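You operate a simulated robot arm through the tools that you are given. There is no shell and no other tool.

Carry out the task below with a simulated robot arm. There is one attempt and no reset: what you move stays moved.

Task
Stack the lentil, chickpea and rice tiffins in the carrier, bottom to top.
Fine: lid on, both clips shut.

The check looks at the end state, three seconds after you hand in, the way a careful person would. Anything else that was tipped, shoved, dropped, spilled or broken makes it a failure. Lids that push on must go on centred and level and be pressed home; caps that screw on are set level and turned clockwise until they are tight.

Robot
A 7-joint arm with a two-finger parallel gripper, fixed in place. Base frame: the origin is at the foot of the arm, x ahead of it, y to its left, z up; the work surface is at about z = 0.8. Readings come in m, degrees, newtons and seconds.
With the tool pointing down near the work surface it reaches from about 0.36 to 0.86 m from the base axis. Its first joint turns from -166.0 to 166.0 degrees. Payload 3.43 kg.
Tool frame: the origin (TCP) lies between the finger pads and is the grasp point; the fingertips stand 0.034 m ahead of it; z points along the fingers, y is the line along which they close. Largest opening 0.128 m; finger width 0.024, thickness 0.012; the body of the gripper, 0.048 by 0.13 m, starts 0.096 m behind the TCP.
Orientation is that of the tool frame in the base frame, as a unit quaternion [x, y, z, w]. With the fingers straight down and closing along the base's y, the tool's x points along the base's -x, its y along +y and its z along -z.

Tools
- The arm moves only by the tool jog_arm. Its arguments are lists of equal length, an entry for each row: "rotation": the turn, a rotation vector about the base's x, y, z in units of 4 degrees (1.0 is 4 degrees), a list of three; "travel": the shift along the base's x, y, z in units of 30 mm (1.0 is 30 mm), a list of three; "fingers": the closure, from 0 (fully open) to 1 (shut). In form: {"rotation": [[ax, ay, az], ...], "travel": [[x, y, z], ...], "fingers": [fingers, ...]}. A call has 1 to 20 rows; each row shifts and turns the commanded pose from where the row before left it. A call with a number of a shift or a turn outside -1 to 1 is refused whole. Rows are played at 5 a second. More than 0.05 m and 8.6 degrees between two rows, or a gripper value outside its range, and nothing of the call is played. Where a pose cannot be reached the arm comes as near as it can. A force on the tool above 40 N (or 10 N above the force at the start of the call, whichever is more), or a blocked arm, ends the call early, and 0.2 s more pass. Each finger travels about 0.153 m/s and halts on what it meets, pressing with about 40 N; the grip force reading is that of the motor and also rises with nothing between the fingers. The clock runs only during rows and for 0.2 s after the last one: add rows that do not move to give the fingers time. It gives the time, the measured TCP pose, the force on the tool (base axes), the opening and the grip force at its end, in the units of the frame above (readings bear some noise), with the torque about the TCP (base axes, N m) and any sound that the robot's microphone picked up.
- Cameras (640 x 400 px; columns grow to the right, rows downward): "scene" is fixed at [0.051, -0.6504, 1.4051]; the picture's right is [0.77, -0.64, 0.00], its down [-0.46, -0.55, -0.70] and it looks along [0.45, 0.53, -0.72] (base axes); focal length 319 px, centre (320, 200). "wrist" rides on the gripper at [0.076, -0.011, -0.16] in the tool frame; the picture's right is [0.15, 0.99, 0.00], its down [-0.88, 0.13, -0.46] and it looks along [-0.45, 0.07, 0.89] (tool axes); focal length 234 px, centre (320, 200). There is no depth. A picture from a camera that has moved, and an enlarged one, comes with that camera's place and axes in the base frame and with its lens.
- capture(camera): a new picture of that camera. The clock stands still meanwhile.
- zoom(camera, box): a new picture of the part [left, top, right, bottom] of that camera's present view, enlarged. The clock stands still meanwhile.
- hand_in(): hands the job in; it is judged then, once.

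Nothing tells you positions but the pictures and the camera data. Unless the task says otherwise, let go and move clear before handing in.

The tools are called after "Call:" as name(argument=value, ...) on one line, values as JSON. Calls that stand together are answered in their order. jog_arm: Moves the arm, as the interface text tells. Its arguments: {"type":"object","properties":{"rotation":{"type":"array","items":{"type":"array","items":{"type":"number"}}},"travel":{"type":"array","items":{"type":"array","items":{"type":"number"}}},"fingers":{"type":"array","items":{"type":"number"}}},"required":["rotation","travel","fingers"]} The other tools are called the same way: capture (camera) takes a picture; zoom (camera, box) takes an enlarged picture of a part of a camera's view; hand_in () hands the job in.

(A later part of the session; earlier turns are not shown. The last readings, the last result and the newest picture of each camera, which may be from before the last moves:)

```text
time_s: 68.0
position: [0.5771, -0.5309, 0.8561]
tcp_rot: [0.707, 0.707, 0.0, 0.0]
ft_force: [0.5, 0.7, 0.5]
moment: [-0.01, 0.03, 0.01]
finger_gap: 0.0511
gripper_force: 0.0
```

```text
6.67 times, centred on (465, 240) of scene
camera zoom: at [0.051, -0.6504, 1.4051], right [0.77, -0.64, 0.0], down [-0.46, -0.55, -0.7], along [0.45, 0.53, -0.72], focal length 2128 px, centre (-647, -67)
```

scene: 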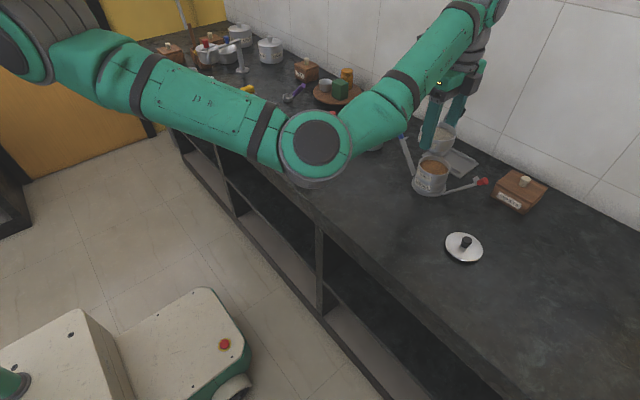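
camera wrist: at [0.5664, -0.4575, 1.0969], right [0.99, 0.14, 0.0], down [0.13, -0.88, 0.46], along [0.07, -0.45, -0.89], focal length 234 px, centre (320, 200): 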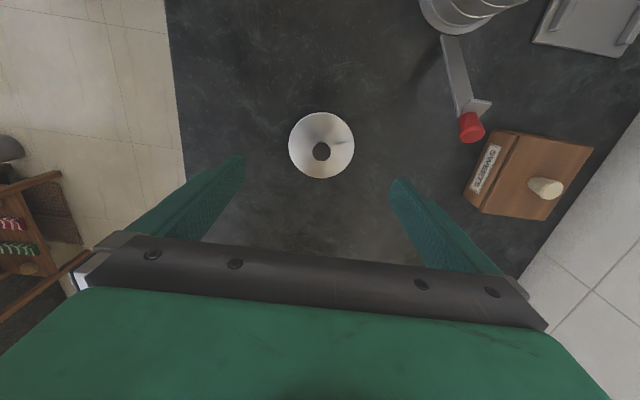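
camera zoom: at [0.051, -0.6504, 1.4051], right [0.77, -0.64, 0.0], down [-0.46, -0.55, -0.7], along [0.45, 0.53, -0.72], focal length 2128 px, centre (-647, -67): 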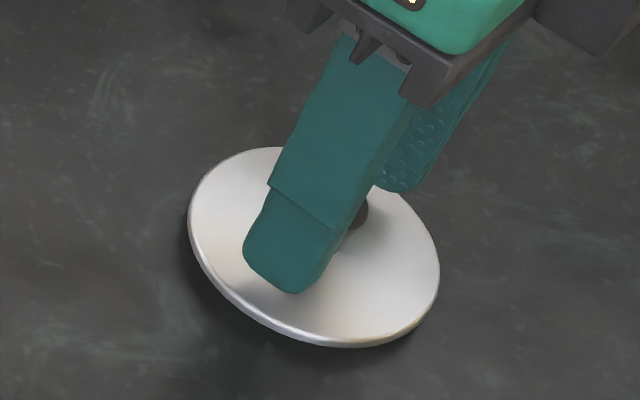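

The fingers straddle the knob. I'll descend the last centimetre slowly and close.

Call:
jog_arm(rotation=[[0, 0, 0], [0, 0, 0], [0, 0, 0], [0, 0, 0], [0, 0, 0], [0, 0, 0]], travel=[[0.03, 0.01, -0.07], [0, 0, -0.07], [0, 0, -0.07], [0, 0, -0.06], [0, 0, -0.04], [0, 0, 0]], fingers=[0.6, 0.6, 0.6, 0.6, 0.6, 0.6])

Call:
jog_arm(rotation=[[0, 0, 0], [0, 0, 0], [0, 0, 0], [0, 0, 0]], travel=[[0, 0, 0], [0, 0, 0], [0, 0, 0], [0, 0, 0]], fingers=[0.75, 0.9, 1, 1])

Call:
zoom(camera="wrist", box=[240, 110, 400, 230])

Call:
zoom(camera="scene", box=[430, 210, 500, 270])

```text
time_s: 69.4
position: [0.5793, -0.5314, 0.8471]
tcp_rot: [0.708, 0.707, 0.0, 0.0]
ft_force: [0.3, -0.3, -0.3]
moment: [0.02, 0.02, 0.0]
finger_gap: 0.0513
gripper_force: 0.1
```

```text
time_s: 70.4
position: [0.5786, -0.5308, 0.8462]
tcp_rot: [0.707, 0.707, 0.0, 0.0]
ft_force: [-0.1, 0.4, -0.4]
moment: [0.01, 0.03, -0.01]
finger_gap: 0.0201
gripper_force: 39.6
```

```text
3.33 times, centred on (320, 170) of wrist
camera zoom: at [0.5686, -0.4558, 1.0063], right [0.99, 0.14, 0.0], down [0.13, -0.88, 0.46], along [0.07, -0.45, -0.89], focal length 781 px, centre (320, 300)
```

zoom: 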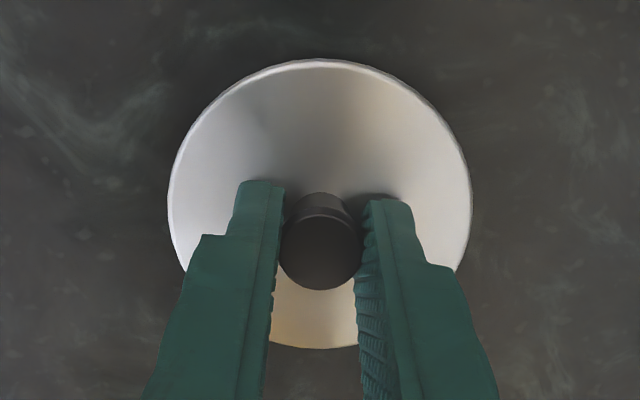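

```text
6.67 times, centred on (465, 240) of scene
camera zoom: at [0.051, -0.6504, 1.4051], right [0.77, -0.64, 0.0], down [-0.46, -0.55, -0.7], along [0.45, 0.53, -0.72], focal length 2128 px, centre (-647, -67)
```

zoom: 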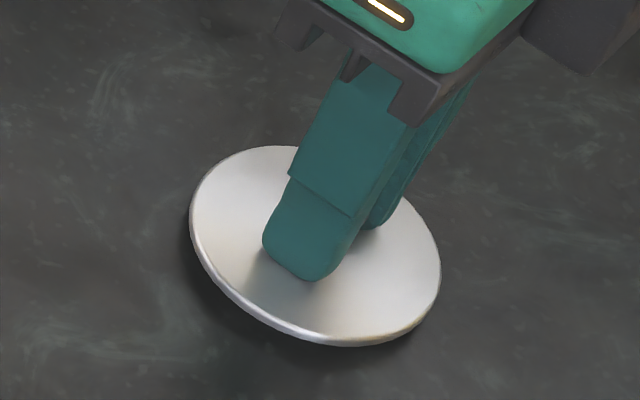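

The knob is gripped at 20 mm. I'll lift gently and check that the lid hangs level.

Call:
jog_arm(rotation=[[0, 0, 0], [0, 0, 0], [0, 0, 0], [0, 0, 0], [0, 0, 0], [0, 0, 0], [0, 0, 0], [0, 0, 0], [0, 0, 0], [0, 0, 0]], travel=[[0, 0, 0.15], [0, 0, 0.3], [0, 0, 0.5], [0, 0, 0.7], [0, 0, 0.8], [0, 0, 0.8], [0, 0, 0.8], [0, 0, 0.6], [0, 0, 0.35], [0, 0, 0]], fingers=[1, 1, 1, 1, 1, 1, 1, 1, 1, 1])

Call:
capture(camera="wrist")

Call:
zoom(camera="scene", box=[440, 120, 540, 220])

```text
time_s: 72.6
position: [0.5779, -0.5318, 0.9982]
tcp_rot: [0.708, 0.706, 0.0, -0.001]
ft_force: [-1.5, 0.8, -1.3]
moment: [0.02, -0.03, 0.04]
finger_gap: 0.02
gripper_force: 40.1
```

```text
taken
camera wrist: at [0.5686, -0.4558, 1.1566], right [0.99, 0.14, 0.0], down [0.13, -0.88, 0.46], along [0.07, -0.45, -0.89], focal length 234 px, centre (320, 200)
```

wrist: 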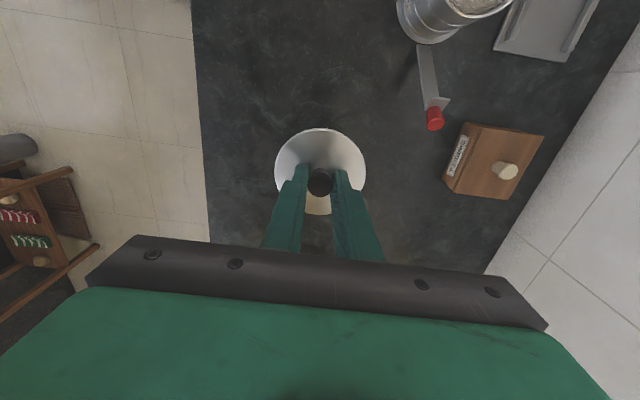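

```text
4.00 times, centred on (490, 170) of scene
camera zoom: at [0.051, -0.6504, 1.4051], right [0.77, -0.64, 0.0], down [-0.46, -0.55, -0.7], along [0.45, 0.53, -0.72], focal length 1277 px, centre (-360, 320)
```

zoom: 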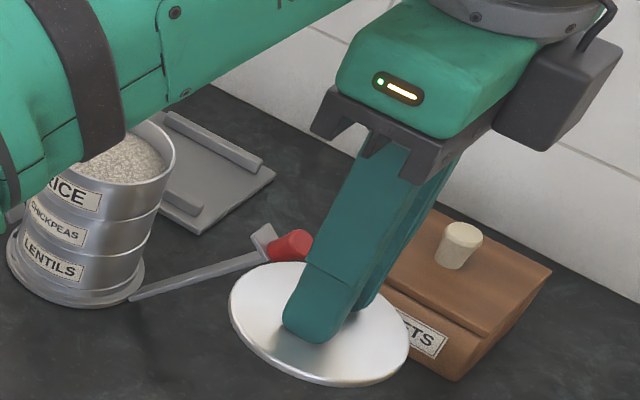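

The lid hangs level. I'll carry it over the stack.

Call:
jog_arm(rotation=[[0, 0, 0], [0, 0, 0], [0, 0, 0], [0, 0, 0], [0, 0, 0], [0, 0, 0], [0, 0, 0], [0, 0, 0], [0, 0, 0], [0, 0, 0], [0, 0, 0], [0, 0, 0], [0, 0, 0]], travel=[[0.1, 0.15, 0.2], [0.2, 0.35, 0.3], [0.35, 0.55, 0], [0.4, 0.7, 0], [0.45, 0.75, 0], [0.45, 0.75, 0], [0.45, 0.75, 0], [0.45, 0.75, 0], [0.35, 0.6, 0], [0.25, 0.4, 0], [0.15, 0.25, 0], [0.05, 0.07, 0], [0, 0, 0]], fingers=[1, 1, 1, 1, 1, 1, 1, 1, 1, 1, 1, 1, 1])

Call:
zoom(camera="wrist", box=[230, 80, 410, 240])

Call:
zoom(camera="scene", box=[395, 95, 495, 200])

```text
time_s: 75.4
position: [0.6887, -0.35, 1.0114]
tcp_rot: [0.707, 0.707, -0.001, 0.0]
ft_force: [-0.3, 0.1, -0.4]
moment: [0.01, -0.01, 0.01]
finger_gap: 0.0201
gripper_force: 39.7
```

```text
2.50 times, centred on (320, 160) of wrist
camera zoom: at [0.6779, -0.2741, 1.1714], right [0.99, 0.14, 0.0], down [0.13, -0.88, 0.46], along [0.07, -0.45, -0.89], focal length 585 px, centre (320, 300)
```

zoom: 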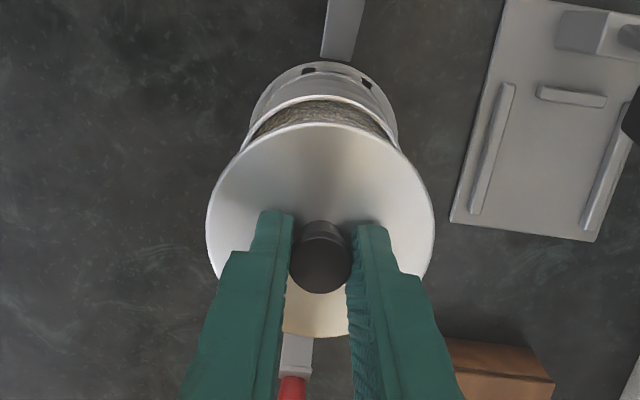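

```text
3.81 times, centred on (445, 148) of scene
camera zoom: at [0.051, -0.6504, 1.4051], right [0.77, -0.64, 0.0], down [-0.46, -0.55, -0.7], along [0.45, 0.53, -0.72], focal length 1216 px, centre (-156, 400)
```

zoom: 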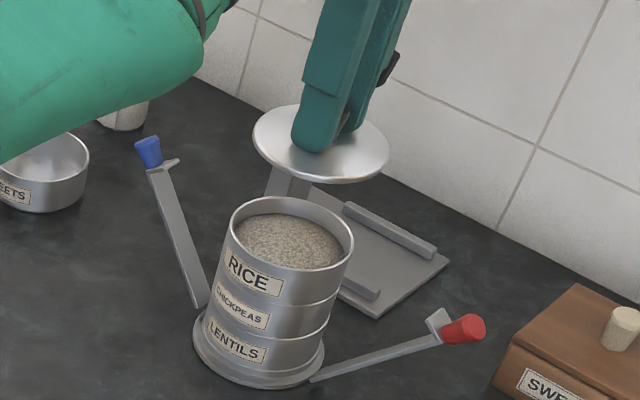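

The lid's centre is about (0.6885, -0.351) against the target (0.689, -0.350). I'll adjust slightly and lower to about 1.5 cm above contact.

Call:
jog_arm(rotation=[[0, 0, 0], [0, 0, 0], [0, 0, 0], [0, 0, 0], [0, 0, 0], [0, 0, 0]], travel=[[0.015, 0.03, -0.2], [0, 0, -0.4], [0, 0, -0.5], [0, 0, -0.3], [0, 0, -0.2], [0, 0, 0]], fingers=[1, 1, 1, 1, 1, 1])

Call:
zoom(camera="wrist", box=[230, 80, 410, 240])

Call:
zoom(camera="scene", box=[400, 120, 460, 180])

```text
time_s: 76.8
position: [0.6884, -0.3491, 0.964]
tcp_rot: [0.707, 0.707, 0.0, 0.0]
ft_force: [0.0, -0.7, -0.5]
moment: [-0.02, -0.02, 0.02]
finger_gap: 0.02
gripper_force: 39.8
```

```text
2.50 times, centred on (320, 160) of wrist
camera zoom: at [0.6788, -0.2729, 1.1232], right [0.99, 0.14, 0.0], down [0.13, -0.88, 0.46], along [0.07, -0.45, -0.89], focal length 585 px, centre (320, 300)
```

zoom: 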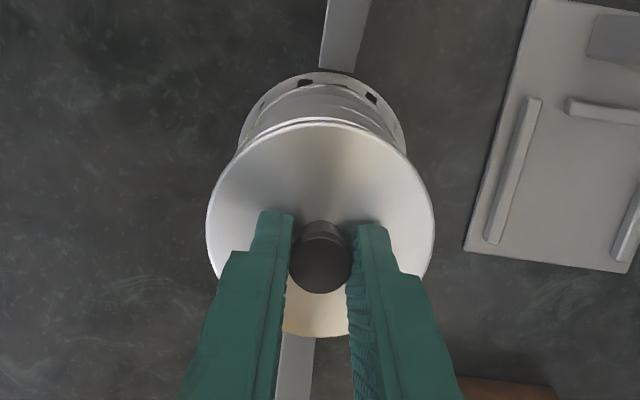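

```text
6.67 times, centred on (430, 150) of scene
camera zoom: at [0.051, -0.6504, 1.4051], right [0.77, -0.64, 0.0], down [-0.46, -0.55, -0.7], along [0.45, 0.53, -0.72], focal length 2128 px, centre (-413, 533)
```

zoom: 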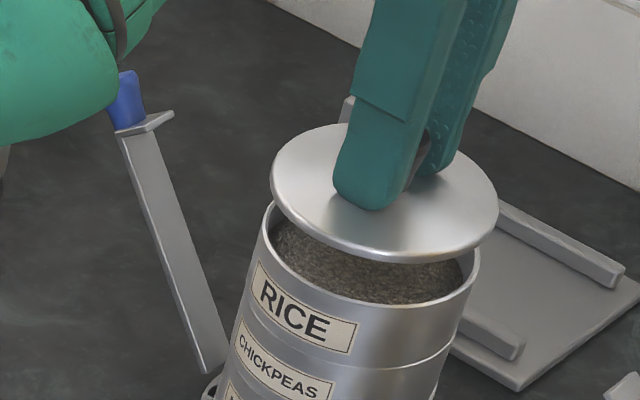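

I'll check the forearm's clearance to the blue knob before going lower.

Call:
zoom(camera="scene", box=[390, 110, 440, 150])

Call:
capture(camera="scene")

Call:
capture(camera="wrist")

```text
10.00 times, centred on (415, 130) of scene
camera zoom: at [0.051, -0.6504, 1.4051], right [0.77, -0.64, 0.0], down [-0.46, -0.55, -0.7], along [0.45, 0.53, -0.72], focal length 3192 px, centre (-630, 900)
```

zoom: 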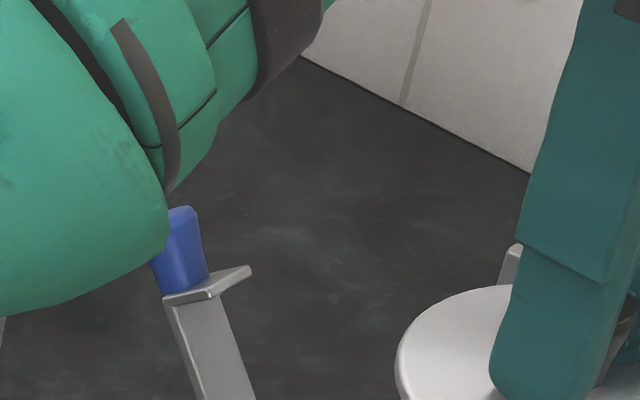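

```text
taken
```

scene: 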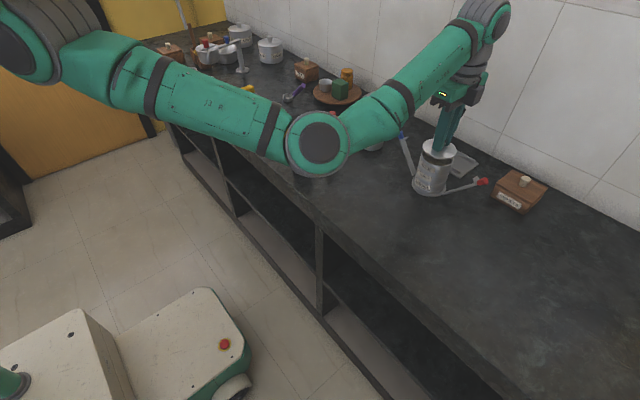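

```text
taken
camera wrist: at [0.6788, -0.2729, 1.1232], right [0.99, 0.14, 0.0], down [0.13, -0.88, 0.46], along [0.07, -0.45, -0.89], focal length 234 px, centre (320, 200)
```

wrist: 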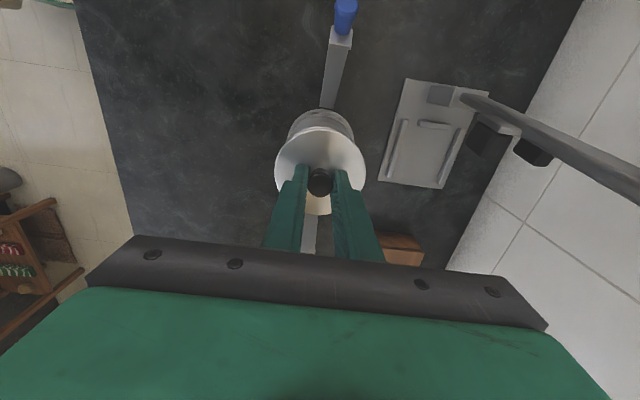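

There's no obstruction and the lid is centred within about 0.5 mm. I'll descend in small steps.

Call:
jog_arm(rotation=[[0, 0, 0], [0, 0, 0], [0, 0, 0], [0, 0, 0], [0, 0, 0], [0, 0, 0], [0, 0, 0]], travel=[[-0.01, 0, -0.06], [0, 0, -0.06], [0, 0, -0.06], [0, 0, -0.06], [0, 0, -0.05], [0, 0, -0.04], [0, 0, 0]], fingers=[1, 1, 1, 1, 1, 1, 1])

Call:
zoom(camera="scene", box=[408, 135, 458, 175])

```text
time_s: 78.4
position: [0.689, -0.348, 0.9528]
tcp_rot: [0.708, 0.706, 0.0, 0.0]
ft_force: [-0.2, -0.1, -0.2]
moment: [-0.02, 0.02, 0.0]
finger_gap: 0.0201
gripper_force: 39.8
```

```text
10.00 times, centred on (433, 155) of scene
camera zoom: at [0.051, -0.6504, 1.4051], right [0.77, -0.64, 0.0], down [-0.46, -0.55, -0.7], along [0.45, 0.53, -0.72], focal length 3192 px, centre (-810, 650)
```

zoom: 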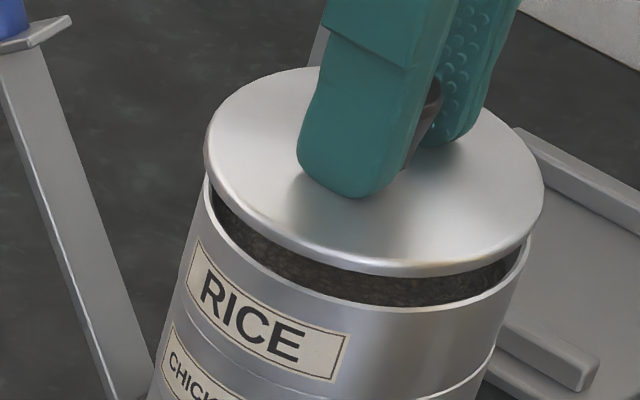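

There's still a gap of about 7 mm, evenly spread. Continuing down.

Call:
jog_arm(rotation=[[0, 0, 0], [0, 0, 0], [0, 0, 0], [0, 0, 0], [0, 0, 0], [0, 0, 0]], travel=[[0, 0, -0.04], [0, 0, -0.04], [0, 0, -0.04], [0, 0, -0.03], [0, 0, -0.03], [0, 0, 0]], fingers=[1, 1, 1, 1, 1, 1])

Call:
zoom(camera="scene", box=[408, 135, 458, 175])

Call:
zoom(camera="wrist", box=[230, 80, 410, 240])

```text
time_s: 79.8
position: [0.6877, -0.3476, 0.947]
tcp_rot: [0.707, 0.707, 0.0, 0.0]
ft_force: [-0.5, 0.3, -0.8]
moment: [-0.02, 0.03, 0.05]
finger_gap: 0.02
gripper_force: 40.1
```

```text
10.00 times, centred on (433, 155) of scene
camera zoom: at [0.051, -0.6504, 1.4051], right [0.77, -0.64, 0.0], down [-0.46, -0.55, -0.7], along [0.45, 0.53, -0.72], focal length 3192 px, centre (-810, 650)
```

zoom: 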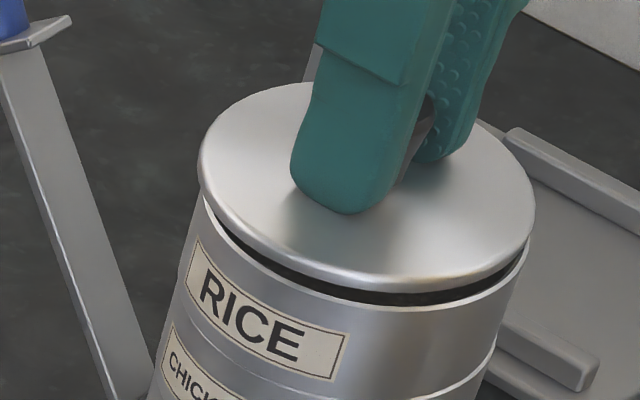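

```text
2.50 times, centred on (320, 160) of wrist
camera zoom: at [0.6789, -0.2719, 1.1078], right [0.99, 0.15, 0.0], down [0.13, -0.88, 0.46], along [0.07, -0.45, -0.89], focal length 585 px, centre (320, 300)
```

zoom: 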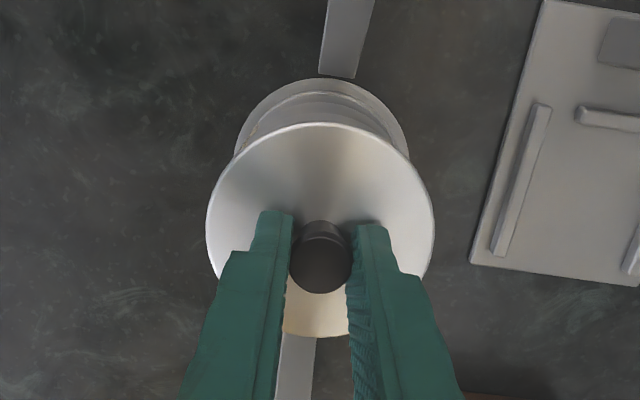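

The pose has drifted about 0.9 mm in +y. I'll correct that and continue to contact.

Call:
jog_arm(rotation=[[0, 0, 0], [0, 0, 0], [0, 0, 0], [0, 0, 0], [0, 0, 0]], travel=[[-0.015, -0.03, -0.02], [0, 0, -0.03], [0, 0, -0.03], [0, 0, 0], [0, 0, 0]], fingers=[1, 1, 1, 1, 1])

Call:
zoom(camera="scene", box=[408, 135, 458, 175])

Call:
zoom(camera="wrist", box=[230, 80, 410, 240])

```text
time_s: 81.0
position: [0.6884, -0.3489, 0.9461]
tcp_rot: [0.708, 0.707, 0.0, 0.0]
ft_force: [0.2, -0.5, 0.1]
moment: [-0.01, -0.01, -0.02]
finger_gap: 0.02
gripper_force: 39.7
```

```text
10.00 times, centred on (433, 155) of scene
camera zoom: at [0.051, -0.6504, 1.4051], right [0.77, -0.64, 0.0], down [-0.46, -0.55, -0.7], along [0.45, 0.53, -0.72], focal length 3192 px, centre (-810, 650)
```

zoom: 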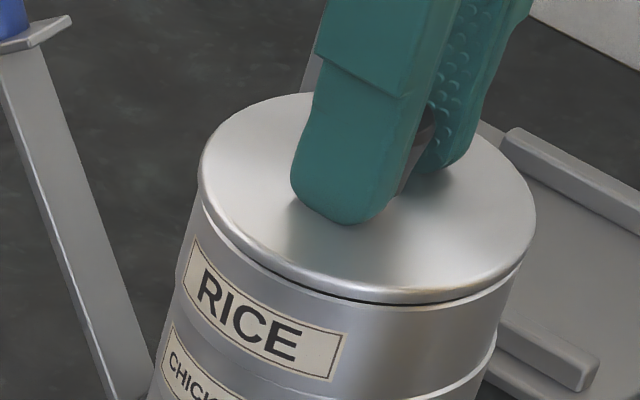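

```text
2.50 times, centred on (320, 160) of wrist
camera zoom: at [0.6777, -0.2734, 1.1059], right [0.99, 0.14, 0.0], down [0.13, -0.88, 0.46], along [0.07, -0.45, -0.89], focal length 585 px, centre (320, 300)
```

zoom: 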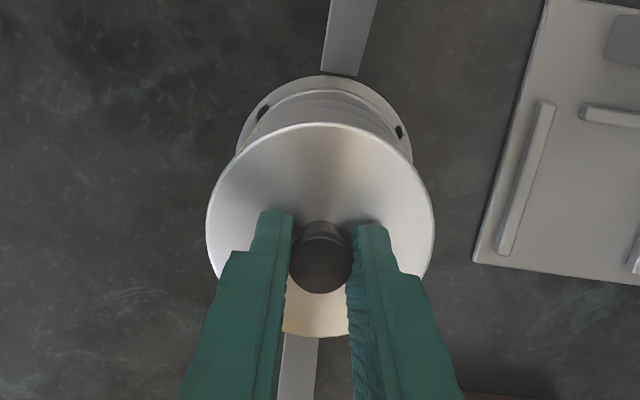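

The rice label looks slightly shifted between the last two pictures. I'll inspect the whole stack before continuing.

Call:
zoom(camera="scene", box=[400, 135, 470, 205])

Call:
zoom(camera="wrist", box=[280, 90, 360, 150])

```text
5.71 times, centred on (435, 170) of scene
camera zoom: at [0.051, -0.6504, 1.4051], right [0.77, -0.64, 0.0], down [-0.46, -0.55, -0.7], along [0.45, 0.53, -0.72], focal length 1824 px, centre (-337, 371)
```

zoom: 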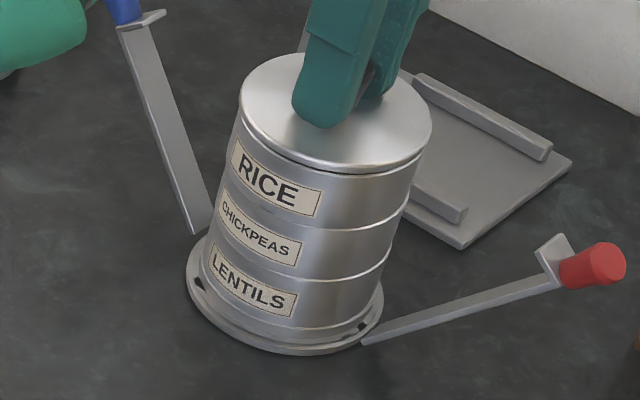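

```text
6.67 times, centred on (320, 120) of wrist
camera zoom: at [0.6777, -0.2734, 1.1059], right [0.99, 0.14, 0.0], down [0.13, -0.88, 0.46], along [0.07, -0.45, -0.89], focal length 1561 px, centre (320, 733)
```

zoom: 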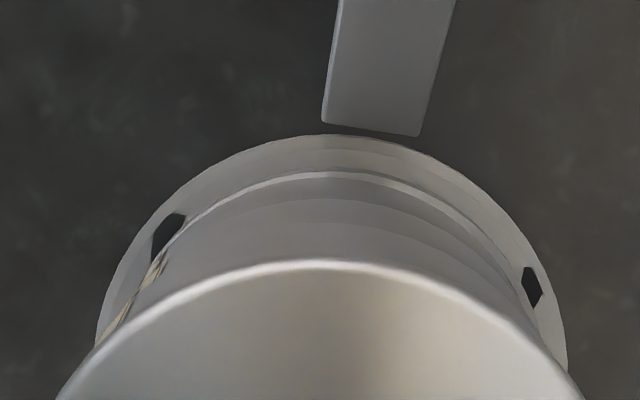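

The stack is fine; the lid appears to be nearly engaged. I'll continue pressing down in 1 mm steps.

Call:
jog_arm(rotation=[[0, 0, 0], [0, 0, 0], [0, 0, 0], [0, 0, 0], [0, 0, 0]], travel=[[0.01, 0.01, -0.03], [0, 0, -0.03], [0, 0, -0.03], [0, 0, -0.02], [0, 0, 0]], fingers=[1, 1, 1, 1, 1])

Call:
zoom(camera="scene", box=[408, 135, 458, 175])

```text
time_s: 82.2
position: [0.6882, -0.3494, 0.9438]
tcp_rot: [0.708, 0.707, 0.001, 0.001]
ft_force: [-1.5, 0.8, 10.5]
moment: [0.09, 0.02, 0.0]
finger_gap: 0.0197
gripper_force: 39.9
```

```text
10.00 times, centred on (433, 155) of scene
camera zoom: at [0.051, -0.6504, 1.4051], right [0.77, -0.64, 0.0], down [-0.46, -0.55, -0.7], along [0.45, 0.53, -0.72], focal length 3192 px, centre (-810, 650)
```

zoom: 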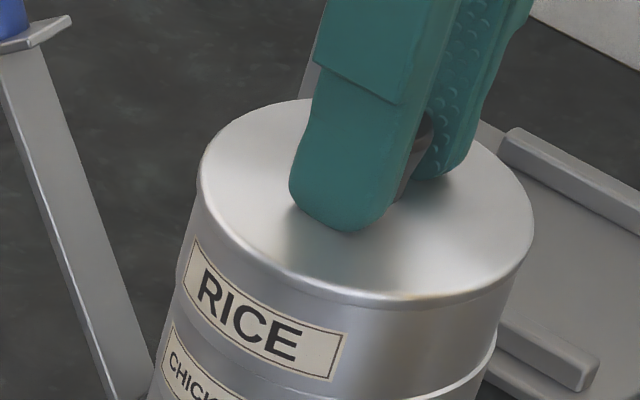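

The lid is down with the seam closed. I'll press harder to make sure it's home, watching force and sound.

Call:
jog_arm(rotation=[[0, 0, 0], [0, 0, 0], [0, 0, 0]], travel=[[0, 0, -0.04], [0, 0, -0.03], [0, 0, 0]], fingers=[1, 1, 1])

Call:
zoom(camera="scene", box=[408, 135, 458, 175])

```text
time_s: 83.0
position: [0.6878, -0.3485, 0.9439]
tcp_rot: [0.708, 0.707, 0.001, 0.002]
ft_force: [-1.3, 0.3, 37.3]
moment: [0.11, 0.08, 0.01]
finger_gap: 0.0202
gripper_force: 40.2
```

```text
10.00 times, centred on (433, 155) of scene
camera zoom: at [0.051, -0.6504, 1.4051], right [0.77, -0.64, 0.0], down [-0.46, -0.55, -0.7], along [0.45, 0.53, -0.72], focal length 3192 px, centre (-810, 650)
```

zoom: 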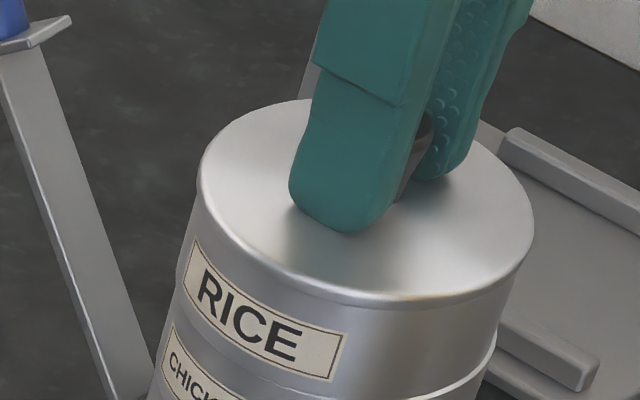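

It held at 37 N with no further travel, so the lid is home. I'll relax, open and lift clear.

Call:
jog_arm(rotation=[[0, 0, 0], [0, 0, 0], [0, 0, 0], [0, 0, 0], [0, 0, 0], [0, 0, 0]], travel=[[0, 0, 0.05], [0, 0, 0.03], [0, 0, 0], [0, 0, 0], [0, 0, 0], [0, 0, 0]], fingers=[1, 1, 1, 0.7, 0.5, 0.5])

Call:
jog_arm(rotation=[[0, 0, 0], [0, 0, 0], [0, 0, 0], [0, 0, 0], [0, 0, 0], [0, 0, 0]], travel=[[0, 0, 0.2], [0, 0, 0.5], [0, 0, 0.8], [0, 0, 0.8], [0, 0, 0.7], [0, 0, 0]], fingers=[0.5, 0.5, 0.5, 0.5, 0.5, 0.5])

Call:
zoom(camera="scene", box=[395, 120, 495, 205])

Call:
capture(camera="wrist")

```text
time_s: 84.4
position: [0.688, -0.3475, 0.944]
tcp_rot: [0.708, 0.706, 0.001, 0.0]
ft_force: [1.0, 1.2, 24.1]
moment: [0.01, 0.01, -0.01]
finger_gap: 0.0575
gripper_force: 0.1
```

```text
time_s: 85.8
position: [0.6896, -0.3496, 1.0321]
tcp_rot: [0.708, 0.707, 0.0, 0.0]
ft_force: [0.2, -0.5, 0.3]
moment: [0.01, -0.02, 0.03]
finger_gap: 0.064
gripper_force: 0.1
```

```text
4.71 times, centred on (445, 162) of scene
camera zoom: at [0.051, -0.6504, 1.4051], right [0.77, -0.64, 0.0], down [-0.46, -0.55, -0.7], along [0.45, 0.53, -0.72], focal length 1502 px, centre (-268, 376)
```

zoom: 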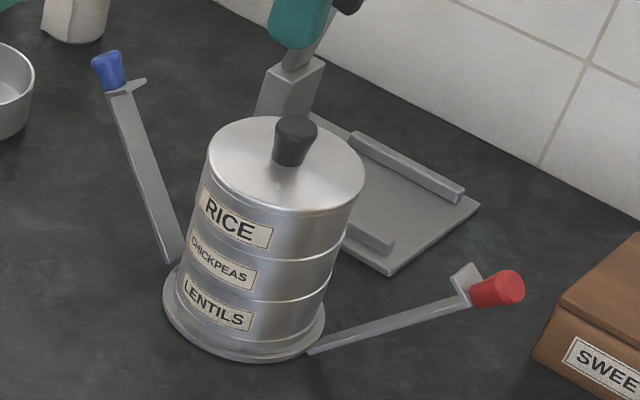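

```text
taken
camera wrist: at [0.6787, -0.2735, 1.1926], right [0.99, 0.14, 0.0], down [0.13, -0.88, 0.46], along [0.07, -0.45, -0.89], focal length 234 px, centre (320, 200)
```

wrist: 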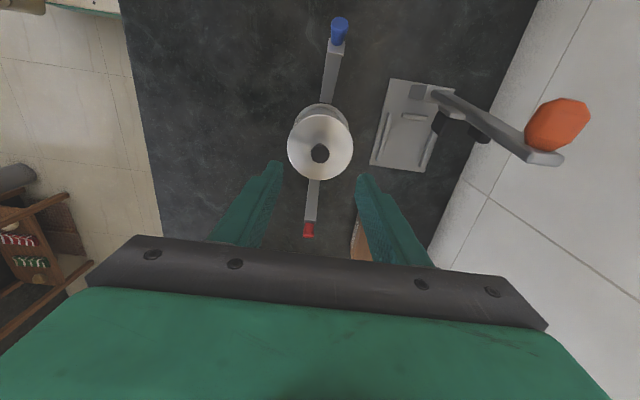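

The lid is seated and centred. Now the clips: I'll grip each coloured knob from its x-sides and swing it up along its arc. First I'll measure the knobs.

Call:
zoom(camera="wrist", box=[280, 170, 360, 250])

Call:
zoom(camera="wrist", box=[290, 0, 390, 90])

Call:
zoom(camera="scene", box=[465, 165, 515, 200])

Call:
zoom(camera="scene", box=[405, 120, 445, 155])

```text
5.00 times, centred on (320, 210) of wrist
camera zoom: at [0.6787, -0.2735, 1.1926], right [0.99, 0.14, 0.0], down [0.13, -0.88, 0.46], along [0.07, -0.45, -0.89], focal length 1171 px, centre (320, 150)
```

zoom: 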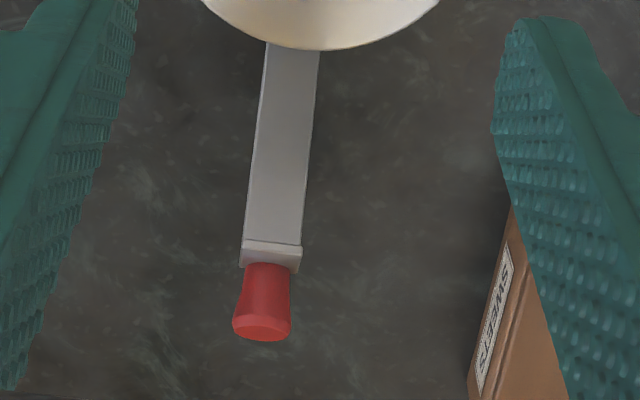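

```text
4.44 times, centred on (340, 45) of wrist
camera zoom: at [0.6787, -0.2735, 1.1926], right [0.99, 0.14, 0.0], down [0.13, -0.88, 0.46], along [0.07, -0.45, -0.89], focal length 1041 px, centre (231, 889)
```

zoom: 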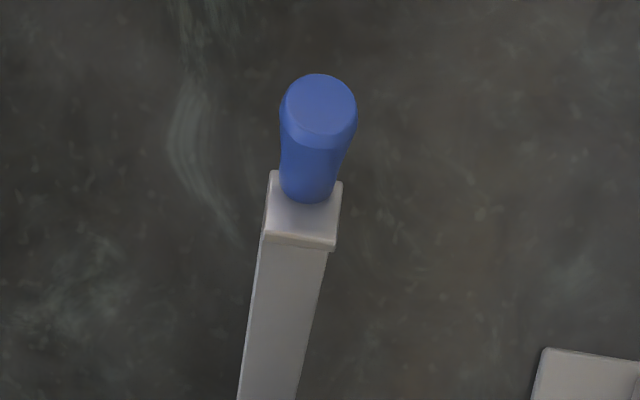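

```text
11.43 times, centred on (490, 182) of scene
camera zoom: at [0.051, -0.6504, 1.4051], right [0.77, -0.64, 0.0], down [-0.46, -0.55, -0.7], along [0.45, 0.53, -0.72], focal length 3648 px, centre (-1623, 400)
```

zoom: 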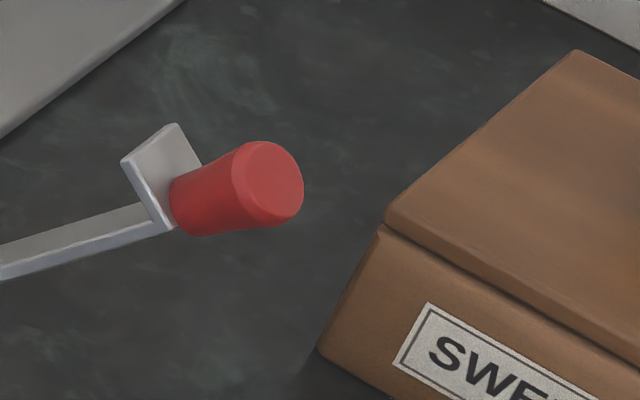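

```text
11.43 times, centred on (425, 138) of scene
camera zoom: at [0.051, -0.6504, 1.4051], right [0.77, -0.64, 0.0], down [-0.46, -0.55, -0.7], along [0.45, 0.53, -0.72], focal length 3648 px, centre (-880, 914)
```

zoom: 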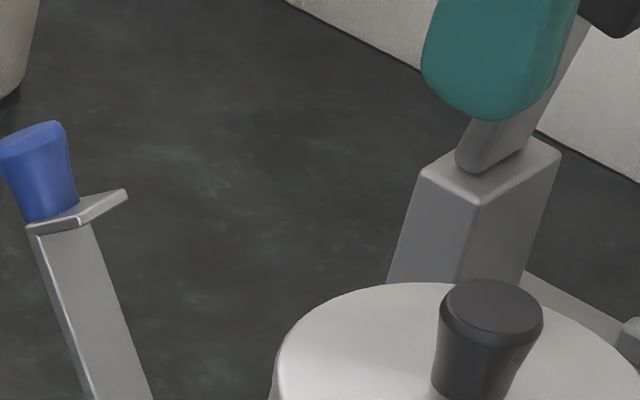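

The red knob's centre is at about (0.691, -0.474, 0.899), tilted about 40° outward. I'll move above it with a moderate finger opening.

Call:
jog_arm(rotation=[[0, 0, 0], [0, 0, 0], [0, 0, 0], [0, 0, 0], [0, 0, 0], [0, 0, 0], [0, 0, 0], [0, 0, 0], [0, 0, 0], [0, 0, 0], [0, 0, 0], [0, 0, 0]], travel=[[0.04, -0.3, 0], [0, -0.6, 0], [0, -0.8, 0], [0, -0.8, 0], [0, -0.8, 0], [0, -0.6, 0], [0, -0.38, 0], [0, 0, -0.4], [0, 0, -0.6], [0, 0, -0.6], [0, 0, -0.3], [0, 0, 0]], fingers=[0.6, 0.65, 0.65, 0.65, 0.65, 0.65, 0.65, 0.65, 0.65, 0.65, 0.65, 0.65])

Call:
capture(camera="wrist")

Call:
zoom(camera="wrist", box=[260, 140, 380, 230])

Call:
zoom(camera="scene", box=[440, 130, 530, 210])

```text
time_s: 88.4
position: [0.6887, -0.4764, 0.9762]
tcp_rot: [0.708, 0.706, 0.0, -0.001]
ft_force: [0.3, -0.3, 0.2]
moment: [-0.06, 0.0, 0.0]
finger_gap: 0.0447
gripper_force: 0.0
```

```text
taken
camera wrist: at [0.679, -0.4017, 1.1359], right [0.99, 0.14, 0.0], down [0.13, -0.88, 0.46], along [0.07, -0.45, -0.89], focal length 234 px, centre (320, 200)
```

wrist: 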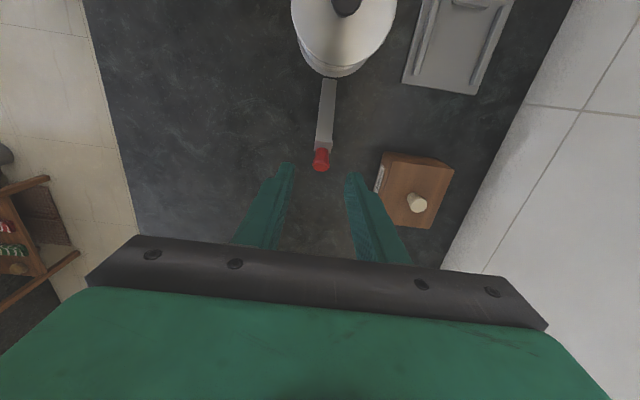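

```text
4.44 times, centred on (320, 185) of wrist
camera zoom: at [0.679, -0.4017, 1.1359], right [0.99, 0.14, 0.0], down [0.13, -0.88, 0.46], along [0.07, -0.45, -0.89], focal length 1041 px, centre (320, 267)
```

zoom: 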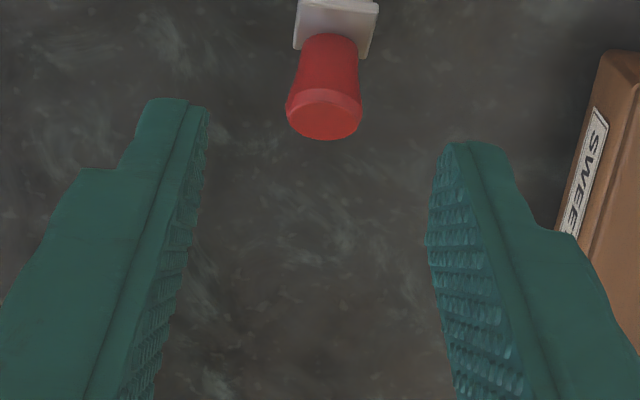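

```text
5.00 times, centred on (485, 170) of scene
camera zoom: at [0.051, -0.6504, 1.4051], right [0.77, -0.64, 0.0], down [-0.46, -0.55, -0.7], along [0.45, 0.53, -0.72], focal length 1596 px, centre (-505, 350)
```

zoom: 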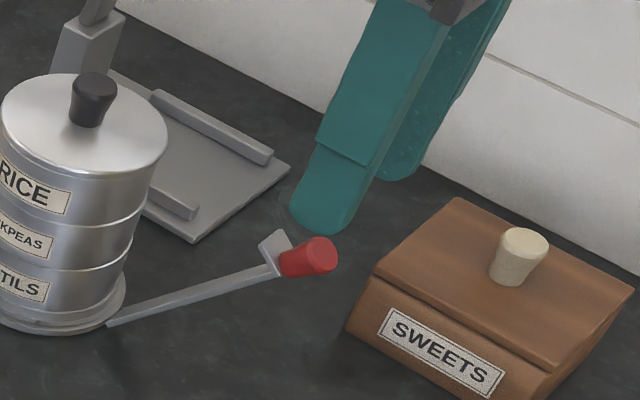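

Measurements confirm the red knob's centre at about (0.691, -0.473, 0.899). I'll descend so the fingertips flank the knob, and close.

Call:
jog_arm(rotation=[[0, 0, 0], [0, 0, 0], [0, 0, 0], [0, 0, 0], [0, 0, 0]], travel=[[0.03, 0.015, -0.4], [0, 0, -0.5], [0, 0, -0.45], [0, 0, -0.25], [0, 0, 0]], fingers=[0.65, 0.65, 0.65, 0.65, 0.65])

Call:
zoom(camera="wrist", box=[260, 130, 380, 230])

Call:
zoom(camera="scene", box=[450, 150, 520, 210])

```text
time_s: 89.6
position: [0.6895, -0.4772, 0.9284]
tcp_rot: [0.708, 0.707, 0.001, 0.0]
ft_force: [-0.7, 1.0, -0.1]
moment: [-0.02, -0.01, -0.03]
finger_gap: 0.045
gripper_force: 0.1
```

```text
4.00 times, centred on (320, 180) of wrist
camera zoom: at [0.68, -0.4018, 1.0872], right [0.99, 0.14, 0.0], down [0.13, -0.88, 0.46], along [0.07, -0.45, -0.89], focal length 937 px, centre (320, 280)
```

zoom: 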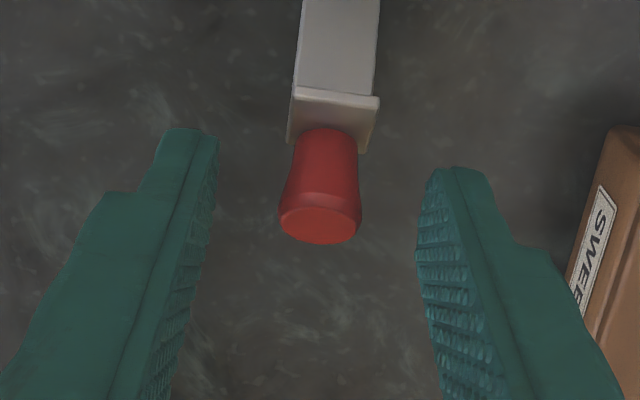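

```text
6.67 times, centred on (485, 180) of scene
camera zoom: at [0.051, -0.6504, 1.4051], right [0.77, -0.64, 0.0], down [-0.46, -0.55, -0.7], along [0.45, 0.53, -0.72], focal length 2128 px, centre (-780, 333)
```

zoom: 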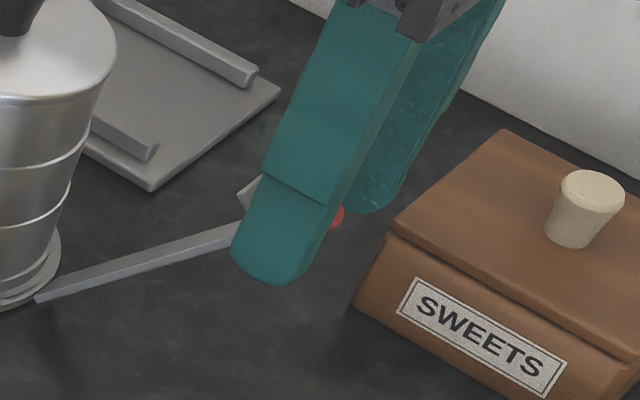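

The fingertips flank the knob. Closing now.

Call:
jog_arm(rotation=[[0, 0, 0], [0, 0, 0], [0, 0, 0], [0, 0, 0]], travel=[[0, 0, 0], [0, 0, 0], [0, 0, 0], [0, 0, 0]], fingers=[0.75, 0.85, 1, 1])

Call:
zoom(camera="wrist", box=[260, 130, 380, 230])

```text
time_s: 90.6
position: [0.6899, -0.4773, 0.9287]
tcp_rot: [0.708, 0.706, 0.0, 0.0]
ft_force: [0.4, -0.3, 0.2]
moment: [-0.08, 0.04, -0.01]
finger_gap: 0.0173
gripper_force: 40.1
```

```text
4.00 times, centred on (320, 180) of wrist
camera zoom: at [0.68, -0.4018, 1.0874], right [0.99, 0.14, 0.0], down [0.13, -0.88, 0.46], along [0.07, -0.45, -0.89], focal length 937 px, centre (320, 280)
```

zoom: 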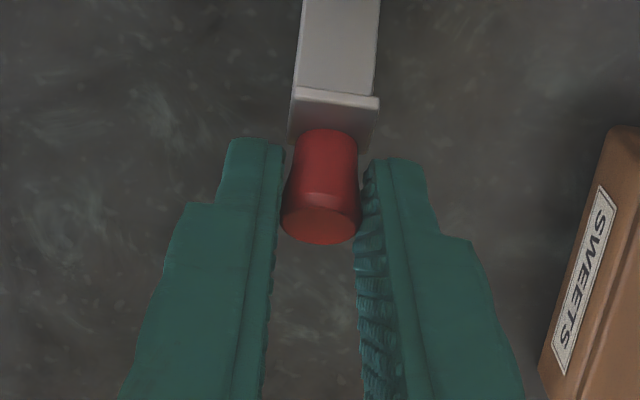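

The red knob is gripped. I'll begin the swing with the first 12° of the arc and check forces.

Call:
jog_arm(rotation=[[0, 0, 0], [0, 0, 0], [0, 0, 0], [0, 0, 0]], travel=[[0, 0.217, 0.17], [0, 0.243, 0.163], [0, 0.25, 0.147], [0, 0, 0]], fingers=[1, 1, 1, 1])

Call:
zoom(camera="scene", box=[410, 130, 510, 210])

```text
time_s: 91.6
position: [0.6873, -0.4568, 0.9416]
tcp_rot: [0.708, 0.706, 0.0, -0.001]
ft_force: [0.5, 0.5, -9.6]
moment: [-1.11, 0.0, -0.03]
finger_gap: 0.0173
gripper_force: 40.2
```

```text
5.00 times, centred on (460, 170) of scene
camera zoom: at [0.051, -0.6504, 1.4051], right [0.77, -0.64, 0.0], down [-0.46, -0.55, -0.7], along [0.45, 0.53, -0.72], focal length 1596 px, centre (-380, 350)
```

zoom: 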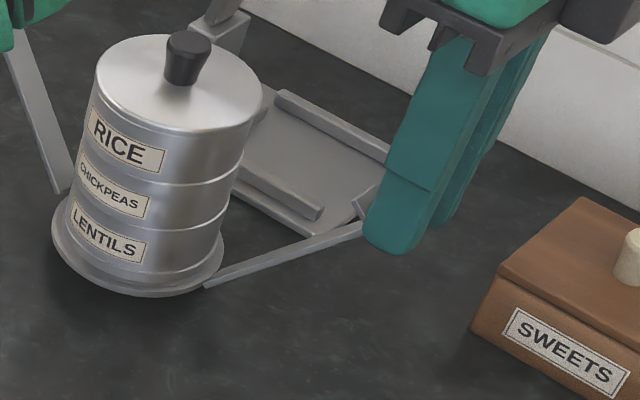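

The grip doesn't let the knob pivot, so the whole carrier moved and lifted slightly with it. I'll reverse the motion to set it back down gently.

Call:
jog_arm(rotation=[[0, 0, 0], [0, 0, 0], [0, 0, 0], [0, 0, 0], [0, 0, 0], [0, 0, 0], [0, 0, 0], [0, 0, 0]], travel=[[0, -0.1, -0.06], [0, -0.1, -0.06], [0, -0.1, -0.06], [0, -0.1, -0.07], [0, -0.1, -0.07], [0, -0.1, -0.07], [0, -0.11, -0.09], [0, 0, 0]], fingers=[1, 1, 1, 1, 1, 1, 1, 1])

Call:
zoom(camera="scene", box=[400, 130, 500, 210])

```text
time_s: 93.4
position: [0.6901, -0.4762, 0.9291]
tcp_rot: [0.708, 0.706, 0.001, 0.0]
ft_force: [-0.1, 2.8, -4.0]
moment: [0.03, 0.0, 0.02]
finger_gap: 0.0173
gripper_force: 40.1
```

```text
5.00 times, centred on (450, 170) of scene
camera zoom: at [0.051, -0.6504, 1.4051], right [0.77, -0.64, 0.0], down [-0.46, -0.55, -0.7], along [0.45, 0.53, -0.72], focal length 1596 px, centre (-330, 350)
```

zoom: 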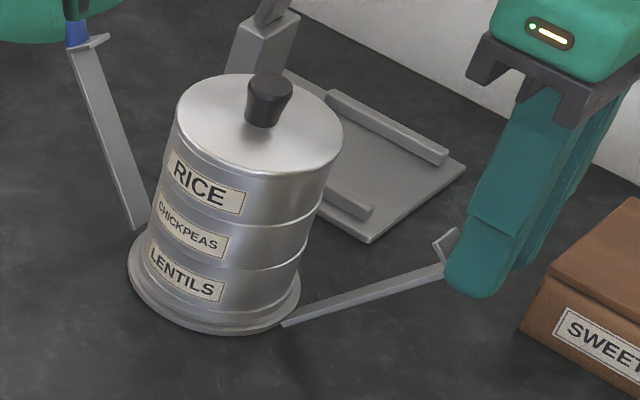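

The carrier is back in its original spot, intact. The arm sits on its open stop, so I'll relax the grip, release, and instead push the knob inward from outside with closed fingers.

Call:
jog_arm(rotation=[[0, 0, 0], [0, 0, 0], [0, 0, 0]], travel=[[0, 0, -0.03], [0, 0, 0], [0, 0, 0]], fingers=[1, 1, 1])

Call:
jog_arm(rotation=[[0, 0, 0], [0, 0, 0], [0, 0, 0], [0, 0, 0], [0, 0, 0], [0, 0, 0]], travel=[[0, 0, 0], [0, 0, 0], [0, 0, 0], [0, 0, 0.4], [0, 0, 0.8], [0, 0, 0.6]], fingers=[0.75, 0.65, 0.65, 0.65, 0.65, 0.65])

Call:
zoom(camera="scene", box=[400, 120, 520, 210])

Call:
capture(camera="wrist")

```text
time_s: 94.2
position: [0.6908, -0.4785, 0.9264]
tcp_rot: [0.708, 0.706, 0.0, 0.001]
ft_force: [0.3, 0.7, 7.5]
moment: [0.8, 0.17, -0.04]
finger_gap: 0.0172
gripper_force: 40.0
```

```text
time_s: 95.6
position: [0.6898, -0.4754, 0.9812]
tcp_rot: [0.707, 0.707, 0.0, 0.001]
ft_force: [0.5, 0.6, -0.1]
moment: [0.0, 0.03, -0.01]
finger_gap: 0.0448
gripper_force: 0.0
```

```text
4.44 times, centred on (460, 165) of scene
camera zoom: at [0.051, -0.6504, 1.4051], right [0.77, -0.64, 0.0], down [-0.46, -0.55, -0.7], along [0.45, 0.53, -0.72], focal length 1419 px, centre (-302, 356)
```

zoom: 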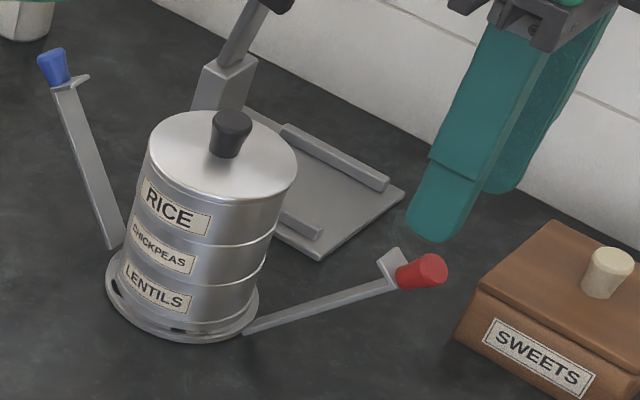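

```text
taken
camera wrist: at [0.6804, -0.3997, 1.141], right [0.99, 0.15, 0.0], down [0.13, -0.88, 0.46], along [0.07, -0.45, -0.89], focal length 234 px, centre (320, 200)
```

wrist: 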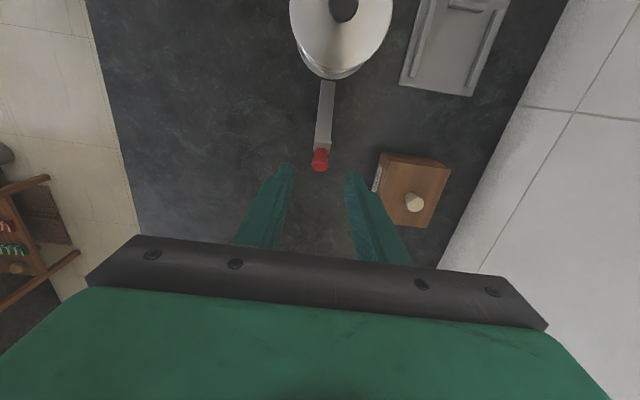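

Everything is intact. I'll close the fingers, move just outside the red knob and descend beside it.

Call:
jog_arm(rotation=[[0, 0, 0], [0, 0, 0], [0, 0, 0], [0, 0, 0]], travel=[[0, -0.3, 0], [0, -0.4, 0], [0, -0.25, 0], [0, 0, 0]], fingers=[0.8, 0.95, 1, 1])

Call:
capture(camera="wrist")

Call:
zoom(camera="scene", box=[430, 120, 530, 210])

```text
time_s: 96.6
position: [0.6873, -0.5071, 0.9814]
tcp_rot: [0.709, 0.705, 0.0, 0.0]
ft_force: [-1.4, -0.7, -0.3]
moment: [0.07, -0.04, -0.03]
finger_gap: 0.0
gripper_force: 33.1
```

```text
taken
camera wrist: at [0.6775, -0.4318, 1.1409], right [0.99, 0.14, 0.0], down [0.13, -0.88, 0.46], along [0.06, -0.45, -0.89], focal length 234 px, centre (320, 200)
```

wrist: 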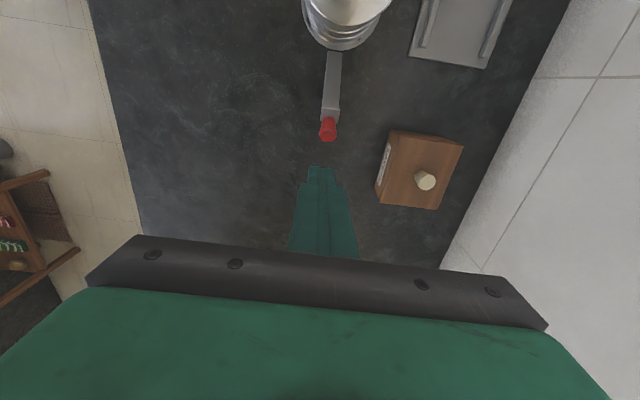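

```text
4.44 times, centred on (480, 165) of scene
camera zoom: at [0.051, -0.6504, 1.4051], right [0.77, -0.64, 0.0], down [-0.46, -0.55, -0.7], along [0.45, 0.53, -0.72], focal length 1419 px, centre (-391, 356)
```

zoom: 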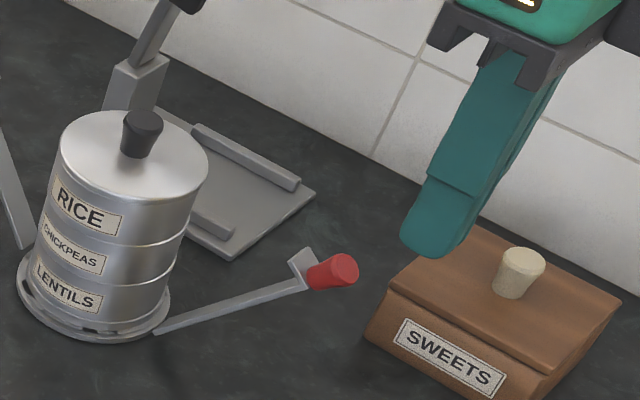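

The fingers are just outside the knob. I'll descend alongside it.

Call:
jog_arm(rotation=[[0, 0, 0], [0, 0, 0], [0, 0, 0], [0, 0, 0], [0, 0, 0], [0, 0, 0]], travel=[[0.06, 0.12, -0.3], [0, 0, -0.5], [0, 0, -0.5], [0, 0, -0.5], [0, 0, -0.27], [0, 0, 0]], fingers=[1, 1, 1, 1, 1, 1])

Call:
zoom(camera="wrist", box=[260, 100, 380, 220])

Call:
zoom(camera="scene", box=[430, 130, 530, 210])

```text
time_s: 98.0
position: [0.6923, -0.5015, 0.9198]
tcp_rot: [0.708, 0.706, 0.0, 0.0]
ft_force: [0.2, 0.0, 0.2]
moment: [-0.05, 0.0, -0.01]
finger_gap: 0.0002
gripper_force: 33.0
```

```text
3.33 times, centred on (320, 160) of wrist
camera zoom: at [0.6819, -0.4263, 1.0785], right [0.99, 0.14, 0.0], down [0.13, -0.88, 0.46], along [0.07, -0.45, -0.89], focal length 781 px, centre (320, 333)
```

zoom: 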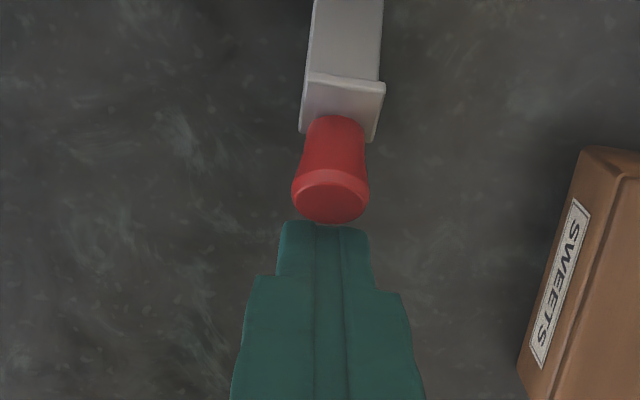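

```text
5.00 times, centred on (480, 170) of scene
camera zoom: at [0.051, -0.6504, 1.4051], right [0.77, -0.64, 0.0], down [-0.46, -0.55, -0.7], along [0.45, 0.53, -0.72], focal length 1596 px, centre (-480, 350)
```

zoom: 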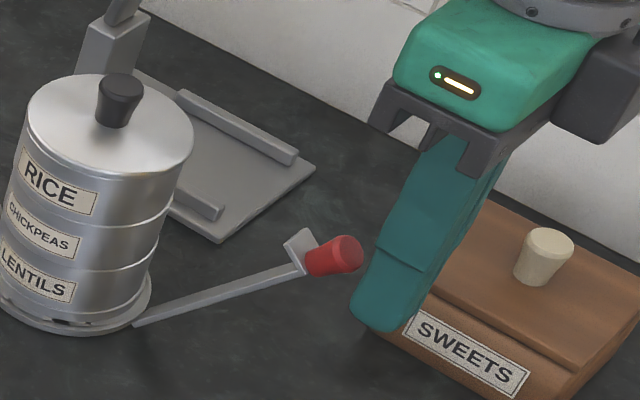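

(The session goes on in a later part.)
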